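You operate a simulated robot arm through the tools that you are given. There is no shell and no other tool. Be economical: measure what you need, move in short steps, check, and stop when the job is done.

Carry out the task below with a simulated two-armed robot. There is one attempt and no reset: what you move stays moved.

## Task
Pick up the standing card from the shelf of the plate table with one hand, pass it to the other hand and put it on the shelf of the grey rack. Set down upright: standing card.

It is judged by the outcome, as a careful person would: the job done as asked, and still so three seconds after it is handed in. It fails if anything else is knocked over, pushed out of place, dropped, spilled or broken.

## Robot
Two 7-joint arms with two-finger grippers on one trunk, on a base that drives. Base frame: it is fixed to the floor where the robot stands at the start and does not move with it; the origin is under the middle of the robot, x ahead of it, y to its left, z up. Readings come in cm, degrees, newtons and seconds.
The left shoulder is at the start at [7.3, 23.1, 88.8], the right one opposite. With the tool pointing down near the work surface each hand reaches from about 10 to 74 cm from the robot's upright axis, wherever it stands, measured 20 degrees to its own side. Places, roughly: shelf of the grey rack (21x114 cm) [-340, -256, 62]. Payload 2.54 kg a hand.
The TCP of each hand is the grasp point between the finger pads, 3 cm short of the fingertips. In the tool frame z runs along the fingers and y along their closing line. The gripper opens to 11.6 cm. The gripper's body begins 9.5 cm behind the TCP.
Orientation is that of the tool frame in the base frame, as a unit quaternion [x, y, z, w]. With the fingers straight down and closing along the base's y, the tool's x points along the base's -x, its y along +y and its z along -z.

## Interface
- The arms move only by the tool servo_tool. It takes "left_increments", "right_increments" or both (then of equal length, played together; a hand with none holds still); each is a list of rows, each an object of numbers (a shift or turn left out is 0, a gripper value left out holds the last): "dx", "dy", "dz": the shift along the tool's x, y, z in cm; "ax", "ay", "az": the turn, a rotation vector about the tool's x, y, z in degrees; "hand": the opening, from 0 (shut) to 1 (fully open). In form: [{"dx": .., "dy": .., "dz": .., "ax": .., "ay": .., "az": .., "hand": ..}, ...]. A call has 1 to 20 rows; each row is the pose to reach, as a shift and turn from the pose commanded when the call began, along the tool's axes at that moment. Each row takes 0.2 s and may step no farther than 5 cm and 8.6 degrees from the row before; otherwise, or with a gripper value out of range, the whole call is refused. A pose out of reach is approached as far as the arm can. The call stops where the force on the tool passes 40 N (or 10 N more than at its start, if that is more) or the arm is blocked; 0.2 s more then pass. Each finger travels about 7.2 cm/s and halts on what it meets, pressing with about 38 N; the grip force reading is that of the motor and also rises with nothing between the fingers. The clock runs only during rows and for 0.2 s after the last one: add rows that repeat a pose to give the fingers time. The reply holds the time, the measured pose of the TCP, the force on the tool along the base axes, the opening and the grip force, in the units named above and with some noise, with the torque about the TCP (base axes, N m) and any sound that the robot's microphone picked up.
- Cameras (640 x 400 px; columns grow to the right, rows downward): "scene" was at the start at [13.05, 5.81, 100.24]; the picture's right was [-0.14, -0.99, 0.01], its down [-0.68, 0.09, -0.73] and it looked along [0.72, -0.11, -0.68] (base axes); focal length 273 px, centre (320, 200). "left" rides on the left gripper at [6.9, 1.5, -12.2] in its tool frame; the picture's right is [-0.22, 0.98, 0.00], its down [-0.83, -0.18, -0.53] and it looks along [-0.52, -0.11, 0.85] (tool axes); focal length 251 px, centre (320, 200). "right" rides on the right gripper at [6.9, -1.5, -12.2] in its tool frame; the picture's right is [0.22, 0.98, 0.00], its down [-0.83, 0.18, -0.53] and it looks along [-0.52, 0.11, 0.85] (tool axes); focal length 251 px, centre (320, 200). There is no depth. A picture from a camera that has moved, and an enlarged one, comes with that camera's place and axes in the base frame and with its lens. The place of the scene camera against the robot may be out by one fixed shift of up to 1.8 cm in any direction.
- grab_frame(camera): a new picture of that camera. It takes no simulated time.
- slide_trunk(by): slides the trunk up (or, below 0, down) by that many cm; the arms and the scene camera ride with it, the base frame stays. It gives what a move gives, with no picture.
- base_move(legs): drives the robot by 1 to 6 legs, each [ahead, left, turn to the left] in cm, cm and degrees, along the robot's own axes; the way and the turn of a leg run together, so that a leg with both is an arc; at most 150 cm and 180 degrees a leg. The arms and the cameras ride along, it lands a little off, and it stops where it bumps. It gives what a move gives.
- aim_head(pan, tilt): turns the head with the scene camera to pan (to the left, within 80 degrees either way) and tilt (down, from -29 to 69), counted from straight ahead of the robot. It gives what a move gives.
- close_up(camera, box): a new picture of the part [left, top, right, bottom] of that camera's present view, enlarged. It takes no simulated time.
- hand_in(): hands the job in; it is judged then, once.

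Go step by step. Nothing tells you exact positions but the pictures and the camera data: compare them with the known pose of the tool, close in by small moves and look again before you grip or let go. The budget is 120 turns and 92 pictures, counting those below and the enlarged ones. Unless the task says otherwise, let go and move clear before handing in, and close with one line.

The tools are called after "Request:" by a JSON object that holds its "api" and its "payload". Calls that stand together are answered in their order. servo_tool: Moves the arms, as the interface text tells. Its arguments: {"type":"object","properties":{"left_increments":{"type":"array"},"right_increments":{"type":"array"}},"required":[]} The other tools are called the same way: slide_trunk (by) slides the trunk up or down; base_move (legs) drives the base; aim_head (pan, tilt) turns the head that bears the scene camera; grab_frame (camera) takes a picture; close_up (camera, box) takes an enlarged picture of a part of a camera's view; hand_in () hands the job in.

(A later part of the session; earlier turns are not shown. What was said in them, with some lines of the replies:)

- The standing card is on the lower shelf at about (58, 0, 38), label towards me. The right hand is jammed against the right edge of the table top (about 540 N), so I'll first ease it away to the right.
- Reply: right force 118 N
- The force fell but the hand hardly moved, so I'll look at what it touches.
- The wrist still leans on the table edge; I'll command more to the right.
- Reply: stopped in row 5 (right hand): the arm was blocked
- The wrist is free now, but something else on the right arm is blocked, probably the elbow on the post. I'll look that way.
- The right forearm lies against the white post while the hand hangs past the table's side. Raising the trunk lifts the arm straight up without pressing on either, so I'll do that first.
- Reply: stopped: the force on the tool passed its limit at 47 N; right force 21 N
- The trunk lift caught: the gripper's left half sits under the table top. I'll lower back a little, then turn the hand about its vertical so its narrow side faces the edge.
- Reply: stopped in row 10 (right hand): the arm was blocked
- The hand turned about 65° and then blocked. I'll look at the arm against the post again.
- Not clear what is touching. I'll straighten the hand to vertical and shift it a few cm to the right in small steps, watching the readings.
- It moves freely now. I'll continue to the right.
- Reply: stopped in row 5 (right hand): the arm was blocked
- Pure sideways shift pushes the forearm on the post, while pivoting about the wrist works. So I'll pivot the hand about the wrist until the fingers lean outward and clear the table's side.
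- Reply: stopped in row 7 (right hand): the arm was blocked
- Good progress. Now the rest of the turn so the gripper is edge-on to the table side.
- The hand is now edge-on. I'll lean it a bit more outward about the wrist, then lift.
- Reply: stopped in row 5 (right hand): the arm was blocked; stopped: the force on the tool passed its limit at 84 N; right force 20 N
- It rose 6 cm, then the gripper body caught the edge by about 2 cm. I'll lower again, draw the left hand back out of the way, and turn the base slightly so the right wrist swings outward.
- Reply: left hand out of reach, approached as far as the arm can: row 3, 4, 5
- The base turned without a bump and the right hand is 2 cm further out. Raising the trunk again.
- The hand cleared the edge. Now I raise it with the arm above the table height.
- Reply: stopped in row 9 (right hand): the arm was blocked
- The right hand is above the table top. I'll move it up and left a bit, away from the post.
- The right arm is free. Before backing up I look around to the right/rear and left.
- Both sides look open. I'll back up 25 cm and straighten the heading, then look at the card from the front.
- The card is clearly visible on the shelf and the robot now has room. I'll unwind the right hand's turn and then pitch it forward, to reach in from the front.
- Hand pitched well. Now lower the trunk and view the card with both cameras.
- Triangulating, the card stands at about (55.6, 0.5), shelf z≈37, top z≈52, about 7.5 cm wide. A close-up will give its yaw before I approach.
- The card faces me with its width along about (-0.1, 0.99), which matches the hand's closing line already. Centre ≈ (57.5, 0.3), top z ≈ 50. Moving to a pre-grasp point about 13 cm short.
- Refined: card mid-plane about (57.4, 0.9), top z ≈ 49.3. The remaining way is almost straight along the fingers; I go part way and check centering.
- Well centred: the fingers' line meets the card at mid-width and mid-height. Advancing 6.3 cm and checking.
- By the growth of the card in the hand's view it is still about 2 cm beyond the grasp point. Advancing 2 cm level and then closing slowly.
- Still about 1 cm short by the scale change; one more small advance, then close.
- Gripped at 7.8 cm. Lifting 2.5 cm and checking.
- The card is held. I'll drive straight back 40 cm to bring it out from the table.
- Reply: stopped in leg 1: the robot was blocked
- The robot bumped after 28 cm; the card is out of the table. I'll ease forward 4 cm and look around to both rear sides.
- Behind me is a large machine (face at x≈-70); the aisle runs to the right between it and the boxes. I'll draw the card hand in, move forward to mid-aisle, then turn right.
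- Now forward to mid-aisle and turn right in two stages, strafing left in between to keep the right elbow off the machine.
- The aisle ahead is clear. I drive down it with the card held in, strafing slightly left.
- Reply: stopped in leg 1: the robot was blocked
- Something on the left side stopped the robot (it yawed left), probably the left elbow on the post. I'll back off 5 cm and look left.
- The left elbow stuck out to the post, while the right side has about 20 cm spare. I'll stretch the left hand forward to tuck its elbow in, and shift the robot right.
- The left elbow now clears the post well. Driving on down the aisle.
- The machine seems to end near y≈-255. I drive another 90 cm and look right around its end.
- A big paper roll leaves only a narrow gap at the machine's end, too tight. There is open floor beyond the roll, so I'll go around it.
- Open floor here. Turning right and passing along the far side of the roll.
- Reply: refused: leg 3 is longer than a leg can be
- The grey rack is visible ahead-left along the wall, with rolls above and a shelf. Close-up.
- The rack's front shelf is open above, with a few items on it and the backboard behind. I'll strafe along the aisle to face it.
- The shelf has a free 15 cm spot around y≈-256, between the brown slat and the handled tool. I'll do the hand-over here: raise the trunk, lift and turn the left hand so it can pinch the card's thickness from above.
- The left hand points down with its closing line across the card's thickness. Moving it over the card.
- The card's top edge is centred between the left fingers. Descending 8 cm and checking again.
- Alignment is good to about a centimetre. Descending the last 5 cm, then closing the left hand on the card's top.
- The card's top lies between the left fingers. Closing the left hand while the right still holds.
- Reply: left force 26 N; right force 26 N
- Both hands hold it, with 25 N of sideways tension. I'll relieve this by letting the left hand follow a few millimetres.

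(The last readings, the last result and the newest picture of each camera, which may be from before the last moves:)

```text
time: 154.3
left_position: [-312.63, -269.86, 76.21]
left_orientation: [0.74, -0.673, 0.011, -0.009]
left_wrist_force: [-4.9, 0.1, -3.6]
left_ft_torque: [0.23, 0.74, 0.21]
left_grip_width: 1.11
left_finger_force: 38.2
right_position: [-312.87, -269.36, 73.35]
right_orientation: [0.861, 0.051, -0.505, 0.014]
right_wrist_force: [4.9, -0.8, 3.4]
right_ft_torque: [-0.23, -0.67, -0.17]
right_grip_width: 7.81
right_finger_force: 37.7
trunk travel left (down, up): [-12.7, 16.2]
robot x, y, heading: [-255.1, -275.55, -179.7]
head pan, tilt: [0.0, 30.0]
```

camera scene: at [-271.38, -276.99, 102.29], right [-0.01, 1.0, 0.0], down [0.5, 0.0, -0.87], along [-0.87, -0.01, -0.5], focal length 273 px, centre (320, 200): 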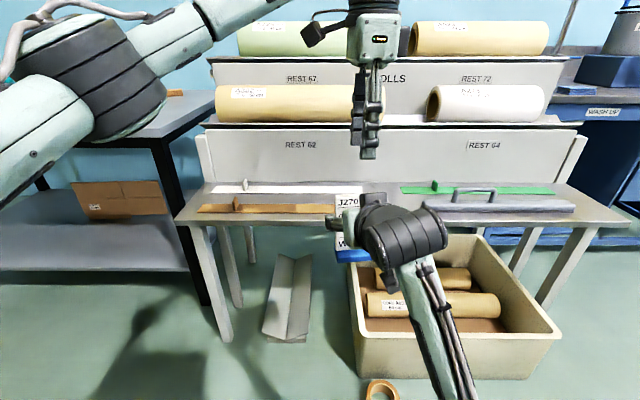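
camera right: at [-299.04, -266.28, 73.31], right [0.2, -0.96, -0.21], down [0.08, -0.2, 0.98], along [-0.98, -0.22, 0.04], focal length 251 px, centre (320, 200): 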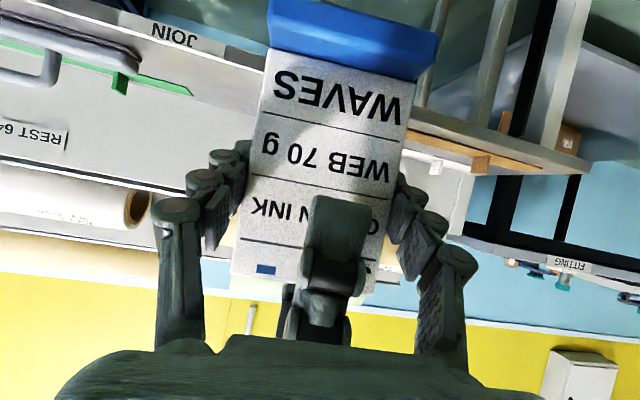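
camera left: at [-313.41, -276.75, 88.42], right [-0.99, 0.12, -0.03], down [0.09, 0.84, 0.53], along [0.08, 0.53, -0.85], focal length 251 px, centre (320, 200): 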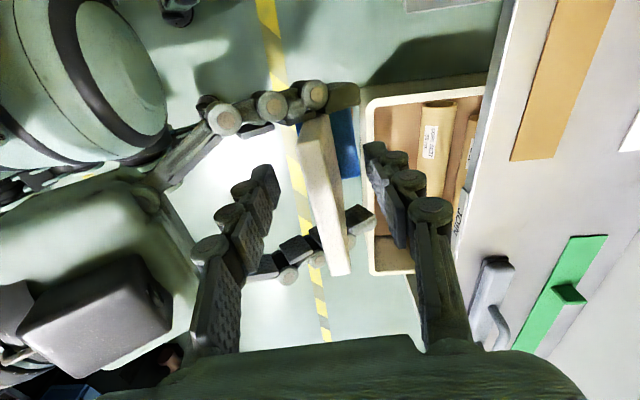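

Tension is down to 5 N. Now open the right hand and back it off along its fingers.

Request:
{"api": "servo_tool", "payload": {"right_increments": [{"hand": 0.75}, {"hand": 0.85}, {"hand": 1.0}, {"hand": 1.0}]}}

Request:
{"api": "servo_tool", "payload": {"right_increments": [{"dz": -3}, {"dz": -6}, {"dz": -9}, {"dz": -12}, {"dz": -14, "dx": 1}, {"dz": -14, "dx": 1}]}}

Request:
{"api": "grab_frame", "payload": {"camera": "right"}}

Request:
{"api": "grab_frame", "payload": {"camera": "scene"}}

```text
time: 155.3
left_position: [-312.53, -269.93, 76.28]
left_orientation: [0.741, -0.671, 0.011, -0.008]
left_wrist_force: [0.1, -0.8, -0.7]
left_ft_torque: [-0.02, -0.01, 0.0]
left_grip_width: 1.05
left_finger_force: 38.4
right_position: [-312.87, -269.3, 73.43]
right_orientation: [0.861, 0.051, -0.505, 0.014]
right_wrist_force: [1.0, -0.2, 0.0]
right_ft_torque: [0.0, -0.02, -0.05]
right_grip_width: 11.58
right_finger_force: 0.1
trunk travel left (down, up): [-12.7, 16.2]
robot x, y, heading: [-254.74, -275.46, -179.7]
head pan, tilt: [0.0, 30.0]
```

```text
time: 156.9
left_position: [-312.56, -269.76, 76.27]
left_orientation: [0.741, -0.671, 0.01, -0.008]
left_wrist_force: [0.8, 1.0, -0.3]
left_ft_torque: [-0.02, -0.03, -0.01]
left_grip_width: 1.09
left_finger_force: 37.9
right_position: [-304.44, -267.93, 78.14]
right_orientation: [0.863, 0.056, -0.5, -0.037]
right_wrist_force: [0.4, -0.4, -0.6]
right_ft_torque: [0.02, 0.02, 0.01]
right_grip_width: 11.61
right_finger_force: 0.1
right hand out of reach, approached as far as the arm can: row 4, 5, 6
trunk travel left (down, up): [-12.7, 16.2]
robot x, y, heading: [-255.11, -275.65, -179.6]
head pan, tilt: [0.0, 30.0]
stopped in row 6 (right hand): the arm was blocked; the commanded pose is now the measured one
```

```text
36 pictures are left
camera right: at [-290.5, -265.44, 78.37], right [0.17, -0.94, -0.3], down [0.07, -0.29, 0.95], along [-0.98, -0.18, 0.01], focal length 251 px, centre (320, 200)
```

right: 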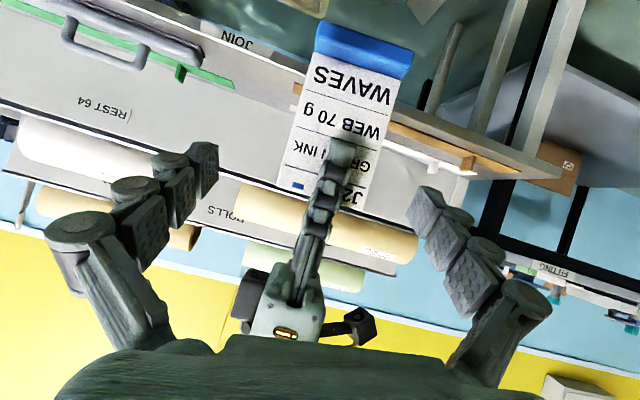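

```text
35 pictures are left
camera scene: at [-271.38, -277.0, 102.29], right [-0.01, 1.0, 0.0], down [0.5, 0.0, -0.87], along [-0.87, -0.01, -0.5], focal length 273 px, centre (320, 200)
```

scene: 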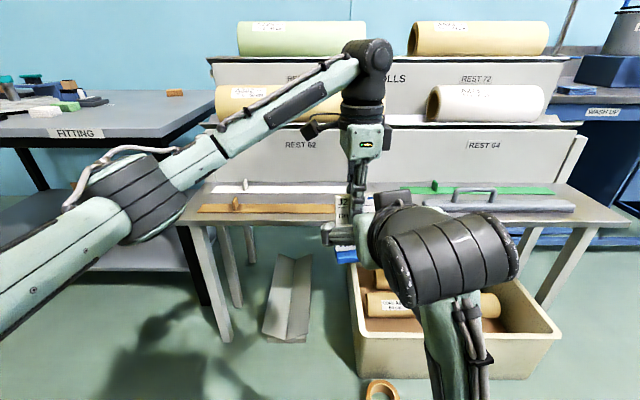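

The left hand alone holds the card upright. I'll move the right hand away to the right and down.

Request:
{"api": "servo_tool", "payload": {"right_increments": [{"dx": 1.3, "dy": -2.4}, {"dx": 2.6, "dy": -4.8}, {"dx": 3.9, "dy": -7.2, "dz": 0.2}, {"dx": 5.2, "dy": -9.7, "dz": 0.3}, {"dx": 6.5, "dy": -12.1, "dz": 0.4}, {"dx": 7.8, "dy": -14.5, "dz": 0.5}, {"dx": 9, "dy": -16.9, "dz": 0.5}, {"dx": 9, "dy": -16.9, "dz": 0.5}]}}

Request:
{"api": "grab_frame", "payload": {"camera": "scene"}}

```text
time: 158.7
left_position: [-312.65, -269.81, 76.31]
left_orientation: [0.742, -0.671, 0.011, -0.007]
left_wrist_force: [0.0, 0.0, 0.5]
left_ft_torque: [-0.03, -0.01, -0.01]
left_grip_width: 1.1
left_finger_force: 38.4
right_position: [-306.99, -248.47, 70.66]
right_orientation: [0.864, 0.057, -0.499, -0.036]
right_wrist_force: [0.3, 0.2, 0.0]
right_ft_torque: [-0.01, 0.0, 0.01]
right_grip_width: 11.57
right_finger_force: 0.1
right hand out of reach, approached as far as the arm can: row 1, 2, 3, 4, 5, 6, 7, 8
trunk travel left (down, up): [-12.7, 16.2]
robot x, y, heading: [-255.22, -275.7, -179.4]
head pan, tilt: [0.0, 30.0]
```

```text
34 pictures are left
camera scene: at [-271.38, -277.0, 102.29], right [-0.01, 1.0, 0.0], down [0.5, 0.0, -0.87], along [-0.87, -0.01, -0.5], focal length 273 px, centre (320, 200)
```

scene: 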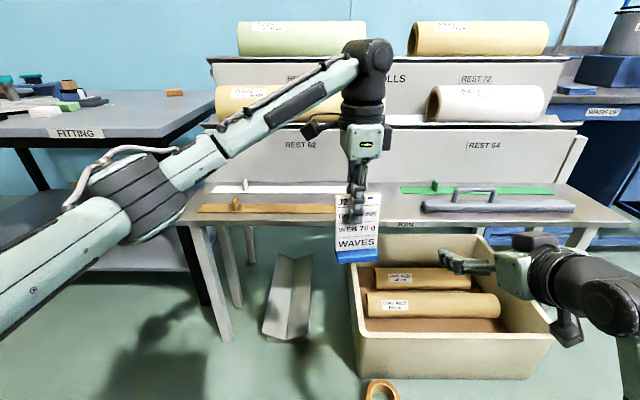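

The path is clear. I raise the card 4 cm, then drive ahead 18 cm and right 13 cm.

Request:
{"api": "servo_tool", "payload": {"left_increments": [{"dz": -1.3, "az": 1.9}, {"dz": -2.6, "az": 3.8}, {"dz": -4, "az": 5.7}, {"dz": -4, "az": 5.7}]}}

Request:
{"api": "base_move", "payload": {"legs": [[0, -13, 0], [16, 0, 0]]}}

Request:
{"api": "grab_frame", "payload": {"camera": "scene"}}

Request:
{"api": "grab_frame", "payload": {"camera": "left"}}

```text
time: 159.7
left_position: [-312.7, -269.83, 80.22]
left_orientation: [0.708, -0.707, 0.011, -0.008]
left_wrist_force: [0.3, 0.8, -0.2]
left_ft_torque: [-0.04, -0.04, -0.03]
left_grip_width: 1.11
left_finger_force: 38.0
right_position: [-307.04, -248.58, 70.72]
right_orientation: [0.864, 0.057, -0.499, -0.036]
right_wrist_force: [0.3, 0.7, -0.2]
right_ft_torque: [-0.03, -0.03, -0.01]
right_grip_width: 11.6
right_finger_force: 0.1
trunk travel left (down, up): [-12.7, 16.2]
robot x, y, heading: [-255.0, -275.28, -179.6]
head pan, tilt: [0.0, 30.0]
```

```text
time: 162.6
left_position: [-328.62, -256.87, 80.18]
left_orientation: [0.708, -0.706, 0.01, -0.008]
left_wrist_force: [-0.4, -0.4, -1.2]
left_ft_torque: [0.02, 0.03, 0.01]
left_grip_width: 1.09
left_finger_force: 37.9
right_position: [-322.87, -235.59, 70.72]
right_orientation: [0.864, 0.057, -0.5, -0.036]
right_wrist_force: [0.8, -0.6, 0.2]
right_ft_torque: [-0.04, 0.0, -0.01]
right_grip_width: 11.59
right_finger_force: 0.1
trunk travel left (down, up): [-12.7, 16.2]
robot x, y, heading: [-270.77, -262.69, -179.6]
head pan, tilt: [0.0, 30.0]
```

```text
33 pictures are left
camera scene: at [-287.38, -264.11, 102.29], right [-0.01, 1.0, 0.0], down [0.5, 0.0, -0.87], along [-0.87, -0.01, -0.5], focal length 273 px, centre (320, 200)
```

scene: 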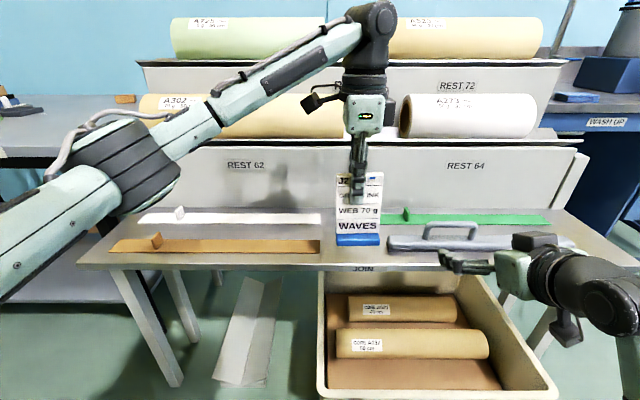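

```text
32 pictures are left
camera left: at [-330.52, -263.76, 92.35], right [-0.98, 0.22, -0.03], down [0.17, 0.83, 0.54], along [0.14, 0.52, -0.84], focal length 251 px, centre (320, 200)
```

left: 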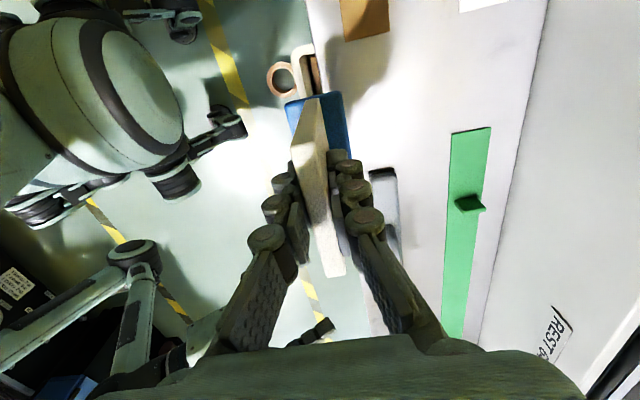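

Clear gap on the shelf from y≈-264.5 to -250. Moving the card over it: 9.5 cm further in, 1 cm left.

Request:
{"api": "servo_tool", "payload": {"left_increments": [{"dy": 2.5, "dx": 0.3}, {"dy": 5, "dx": 0.6}, {"dy": 7.5, "dx": 0.8}, {"dy": 9.5, "dx": 0.8}, {"dy": 9.5, "dx": 0.8}]}}

Request:
{"api": "grab_frame", "payload": {"camera": "left"}}

Request:
{"api": "close_up", "payload": {"camera": "scene", "box": [270, 140, 450, 290]}}

```text
time: 163.8
left_position: [-338.33, -257.62, 80.09]
left_orientation: [-0.706, 0.708, -0.01, 0.009]
left_wrist_force: [0.2, 0.5, -0.5]
left_ft_torque: [0.0, 0.0, 0.02]
left_grip_width: 1.09
left_finger_force: 37.6
right_position: [-322.93, -235.51, 70.71]
right_orientation: [0.864, 0.055, -0.499, -0.038]
right_wrist_force: [1.3, 0.8, 0.0]
right_ft_torque: [-0.01, -0.01, -0.01]
right_grip_width: 11.6
right_finger_force: 0.0
trunk travel left (down, up): [-12.7, 16.2]
robot x, y, heading: [-270.59, -262.91, -179.5]
head pan, tilt: [0.0, 30.0]
```

```text
31 pictures are left
camera left: at [-340.07, -264.51, 92.13], right [-0.98, 0.22, -0.03], down [0.17, 0.83, 0.54], along [0.14, 0.52, -0.84], focal length 251 px, centre (320, 200)
```

left: 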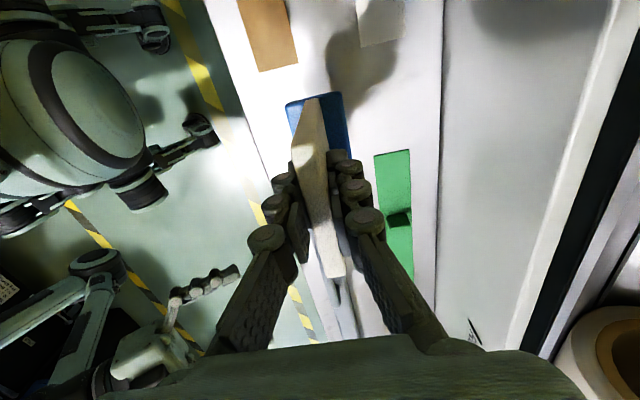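

```text
2.67 times, centred on (360, 215) of scene
camera zoom: at [-287.38, -264.11, 102.29], right [-0.01, 1.0, 0.0], down [0.5, 0.0, -0.87], along [-0.87, -0.01, -0.5], focal length 729 px, centre (213, 160)
```

zoom: 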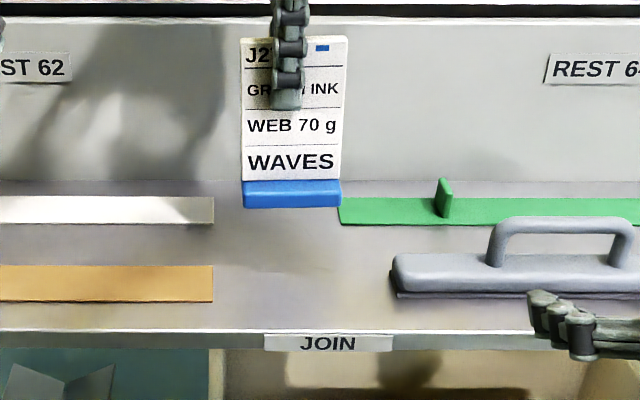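

The footprint will land free of all items (28–50 px margins). Lowering 6.5 cm first.

Request:
{"api": "servo_tool", "payload": {"left_increments": [{"dz": 2}, {"dz": 4}, {"dz": 5.5}, {"dz": 6.5}, {"dz": 6.5}]}}

Request:
{"api": "close_up", "payload": {"camera": "scene", "box": [270, 140, 450, 290]}}

```text
time: 165.0
left_position: [-337.93, -257.75, 73.35]
left_orientation: [-0.707, 0.707, -0.011, 0.008]
left_wrist_force: [-0.7, 0.5, 0.2]
left_ft_torque: [0.02, -0.02, 0.01]
left_grip_width: 1.09
left_finger_force: 38.0
right_position: [-323.02, -235.59, 70.78]
right_orientation: [0.864, 0.056, -0.5, -0.036]
right_wrist_force: [0.0, -0.8, -0.8]
right_ft_torque: [0.02, -0.01, 0.03]
right_grip_width: 11.61
right_finger_force: 0.0
trunk travel left (down, up): [-12.7, 16.2]
robot x, y, heading: [-270.93, -262.66, -179.7]
head pan, tilt: [0.0, 30.0]
```

```text
2.67 times, centred on (360, 215) of scene
camera zoom: at [-287.38, -264.11, 102.29], right [-0.01, 1.0, 0.0], down [0.5, 0.0, -0.87], along [-0.87, -0.01, -0.5], focal length 729 px, centre (213, 160)
```

zoom: 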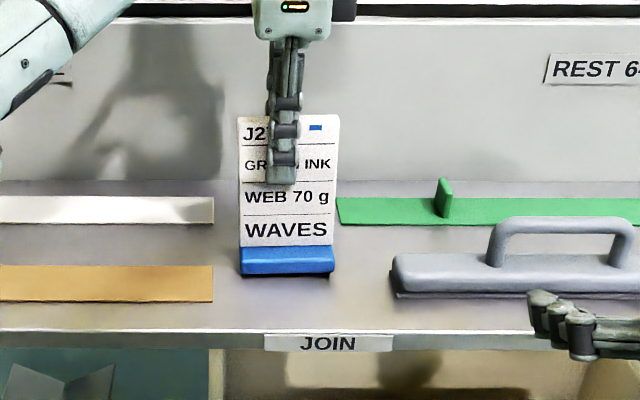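

A small gap to the shelf remains. Lowering in small steps and watching the force.

Request:
{"api": "servo_tool", "payload": {"left_increments": [{"dz": 0.25}, {"dz": 0.5}, {"dz": 0.5}]}}

Request:
{"api": "servo_tool", "payload": {"left_increments": [{"dz": 0.2}, {"dz": 0.4}, {"dz": 0.4}]}}

```text
time: 165.8
left_position: [-337.98, -257.69, 73.29]
left_orientation: [-0.707, 0.708, -0.009, 0.007]
left_wrist_force: [1.3, -0.7, 12.8]
left_ft_torque: [-0.57, 0.19, 0.05]
left_grip_width: 1.1
left_finger_force: 37.8
right_position: [-322.87, -235.71, 70.83]
right_orientation: [0.863, 0.056, -0.501, -0.036]
right_wrist_force: [0.5, -0.2, -1.0]
right_ft_torque: [0.03, 0.02, 0.02]
right_grip_width: 11.64
right_finger_force: 0.1
trunk travel left (down, up): [-12.7, 16.2]
robot x, y, heading: [-270.81, -263.2, -179.5]
head pan, tilt: [0.0, 30.0]
```

```text
time: 166.6
left_position: [-337.89, -257.5, 72.97]
left_orientation: [-0.706, 0.708, -0.007, 0.006]
left_wrist_force: [1.7, 3.9, 27.4]
left_ft_torque: [-0.58, 0.31, 0.07]
left_grip_width: 1.07
left_finger_force: 38.2
right_position: [-322.86, -235.51, 70.98]
right_orientation: [0.863, 0.055, -0.501, -0.037]
right_wrist_force: [0.0, 0.6, -0.2]
right_ft_torque: [0.0, -0.02, 0.01]
right_grip_width: 11.6
right_finger_force: 0.0
trunk travel left (down, up): [-12.7, 16.2]
robot x, y, heading: [-270.97, -262.38, -180.0]
head pan, tilt: [0.0, 30.0]
```

It rests on the shelf now (contact). I'll ease the pressure slightly and look closely before letting go.

Request:
{"api": "servo_tool", "payload": {"left_increments": [{"dz": -0.2}, {"dz": -0.2}]}}

Request:
{"api": "close_up", "payload": {"camera": "scene", "box": [300, 160, 420, 270]}}

```text
time: 167.2
left_position: [-337.82, -257.51, 72.99]
left_orientation: [-0.706, 0.708, -0.009, 0.008]
left_wrist_force: [1.8, 7.2, 20.8]
left_ft_torque: [0.08, 0.38, -0.18]
left_grip_width: 1.07
left_finger_force: 38.1
right_position: [-322.89, -235.61, 70.79]
right_orientation: [0.863, 0.056, -0.501, -0.035]
right_wrist_force: [-0.1, -0.4, 0.5]
right_ft_torque: [0.04, 0.01, -0.02]
right_grip_width: 11.58
right_finger_force: 0.1
trunk travel left (down, up): [-12.7, 16.2]
robot x, y, heading: [-270.72, -262.66, -179.6]
head pan, tilt: [0.0, 30.0]
```

```text
3.64 times, centred on (360, 215) of scene
camera zoom: at [-287.2, -264.08, 102.33], right [-0.01, 1.0, 0.0], down [0.5, 0.0, -0.87], along [-0.87, -0.01, -0.5], focal length 994 px, centre (174, 146)
```

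zoom: 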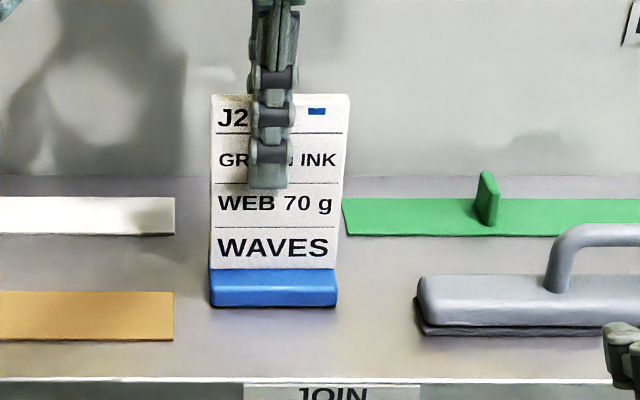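

The base sits flat and clear of its neighbours. Opening the left hand slowly.

Request:
{"api": "servo_tool", "payload": {"left_increments": [{"hand": 0.1}, {"hand": 0.14}, {"hand": 0.2}, {"hand": 0.28}, {"hand": 0.36}, {"hand": 0.42}, {"hand": 0.42}]}}

Request:
{"api": "close_up", "payload": {"camera": "scene", "box": [300, 160, 420, 270]}}

Request:
{"api": "grab_frame", "payload": {"camera": "left"}}

```text
time: 168.8
left_position: [-337.95, -257.75, 72.84]
left_orientation: [0.707, -0.707, 0.011, -0.008]
left_wrist_force: [-0.1, -0.4, -0.8]
left_ft_torque: [-0.04, 0.04, 0.02]
left_grip_width: 4.85
left_finger_force: 0.1
right_position: [-323.01, -235.6, 70.76]
right_orientation: [0.864, 0.056, -0.5, -0.037]
right_wrist_force: [0.9, 0.8, 0.4]
right_ft_torque: [-0.03, 0.02, -0.03]
right_grip_width: 11.61
right_finger_force: 0.0
trunk travel left (down, up): [-12.7, 16.2]
robot x, y, heading: [-270.89, -262.8, -179.6]
head pan, tilt: [0.0, 30.0]
```

```text
3.64 times, centred on (360, 215) of scene
camera zoom: at [-287.38, -264.11, 102.29], right [-0.01, 1.0, 0.0], down [0.5, 0.0, -0.87], along [-0.87, -0.01, -0.5], focal length 994 px, centre (174, 146)
```

zoom: 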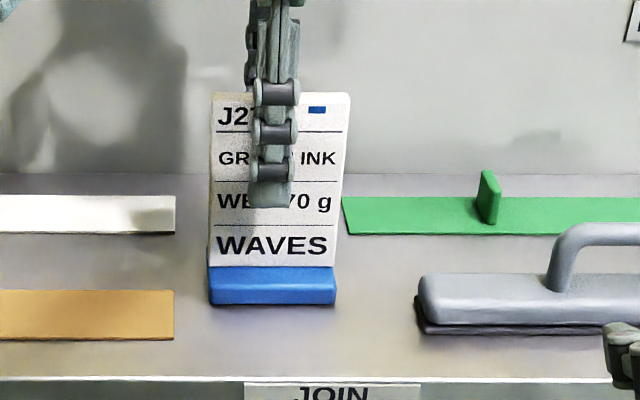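

```text
26 pictures are left
camera left: at [-339.82, -264.57, 84.91], right [-0.98, 0.22, -0.03], down [0.17, 0.83, 0.54], along [0.14, 0.52, -0.84], focal length 251 px, centre (320, 200)
```

left: 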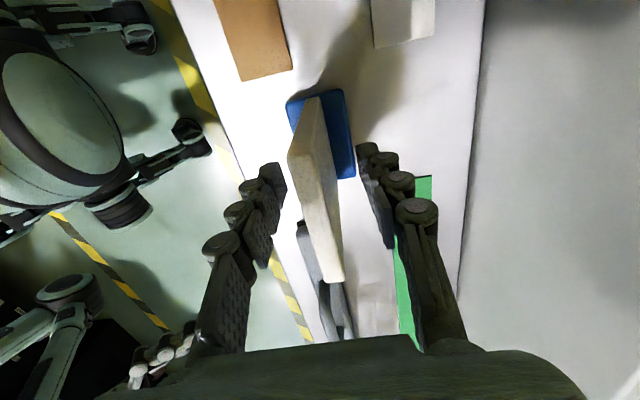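

The card stands free between the open fingers. Raising the left hand straight up.

Request:
{"api": "servo_tool", "payload": {"left_increments": [{"dz": -2}, {"dz": -4}, {"dz": -6.5}, {"dz": -9}, {"dz": -12}, {"dz": -12}]}}

Request:
{"api": "base_move", "payload": {"legs": [[-20, 0, 0]]}}

Request:
{"api": "grab_frame", "payload": {"camera": "scene"}}

```text
time: 170.2
left_position: [-338.28, -257.74, 84.83]
left_orientation: [0.707, -0.707, 0.011, -0.007]
left_wrist_force: [-0.2, -0.3, 0.1]
left_ft_torque: [-0.02, -0.04, -0.02]
left_grip_width: 4.85
left_finger_force: 0.0
right_position: [-322.98, -235.56, 70.76]
right_orientation: [0.864, 0.056, -0.5, -0.036]
right_wrist_force: [-0.9, 0.1, -0.3]
right_ft_torque: [-0.03, 0.02, -0.03]
right_grip_width: 11.59
right_finger_force: 0.1
trunk travel left (down, up): [-12.7, 16.2]
robot x, y, heading: [-270.97, -262.83, -179.7]
head pan, tilt: [0.0, 30.0]
```

```text
time: 171.8
left_position: [-318.47, -257.64, 84.75]
left_orientation: [-0.706, 0.708, -0.01, 0.008]
left_wrist_force: [0.0, 0.5, -0.2]
left_ft_torque: [-0.01, 0.01, 0.0]
left_grip_width: 4.88
left_finger_force: 0.1
right_position: [-303.13, -235.34, 70.73]
right_orientation: [0.863, 0.055, -0.5, -0.037]
right_wrist_force: [0.2, -0.7, 0.0]
right_ft_torque: [-0.03, 0.0, -0.02]
right_grip_width: 11.6
right_finger_force: 0.0
trunk travel left (down, up): [-12.7, 16.2]
robot x, y, heading: [-250.48, -262.72, -179.6]
head pan, tilt: [0.0, 30.0]
```

```text
25 pictures are left
camera scene: at [-267.52, -263.98, 102.3], right [-0.01, 1.0, 0.0], down [0.5, 0.0, -0.87], along [-0.87, 0.0, -0.5], focal length 273 px, centre (320, 200)
```

scene: 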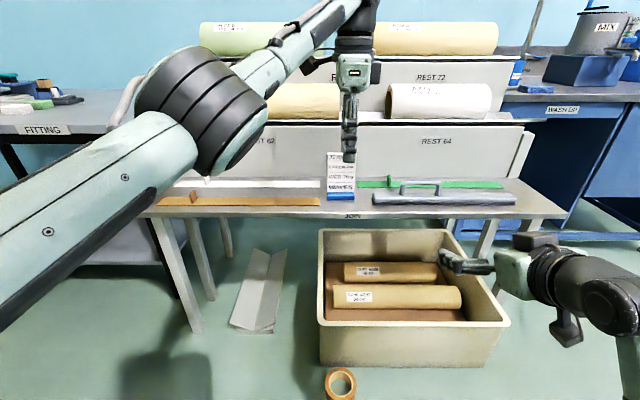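

The card stands upright on the grey rack's shelf, untouched by either hand, and everything around it is in place. Handing in.

Request:
{"api": "hand_in", "payload": {}}

```text
The job is handed in.
```

The standing card was picked up with the right hand and passed to the left. It now stands upright on the grey rack's shelf, clear of the other items, and both hands have let go and moved away.
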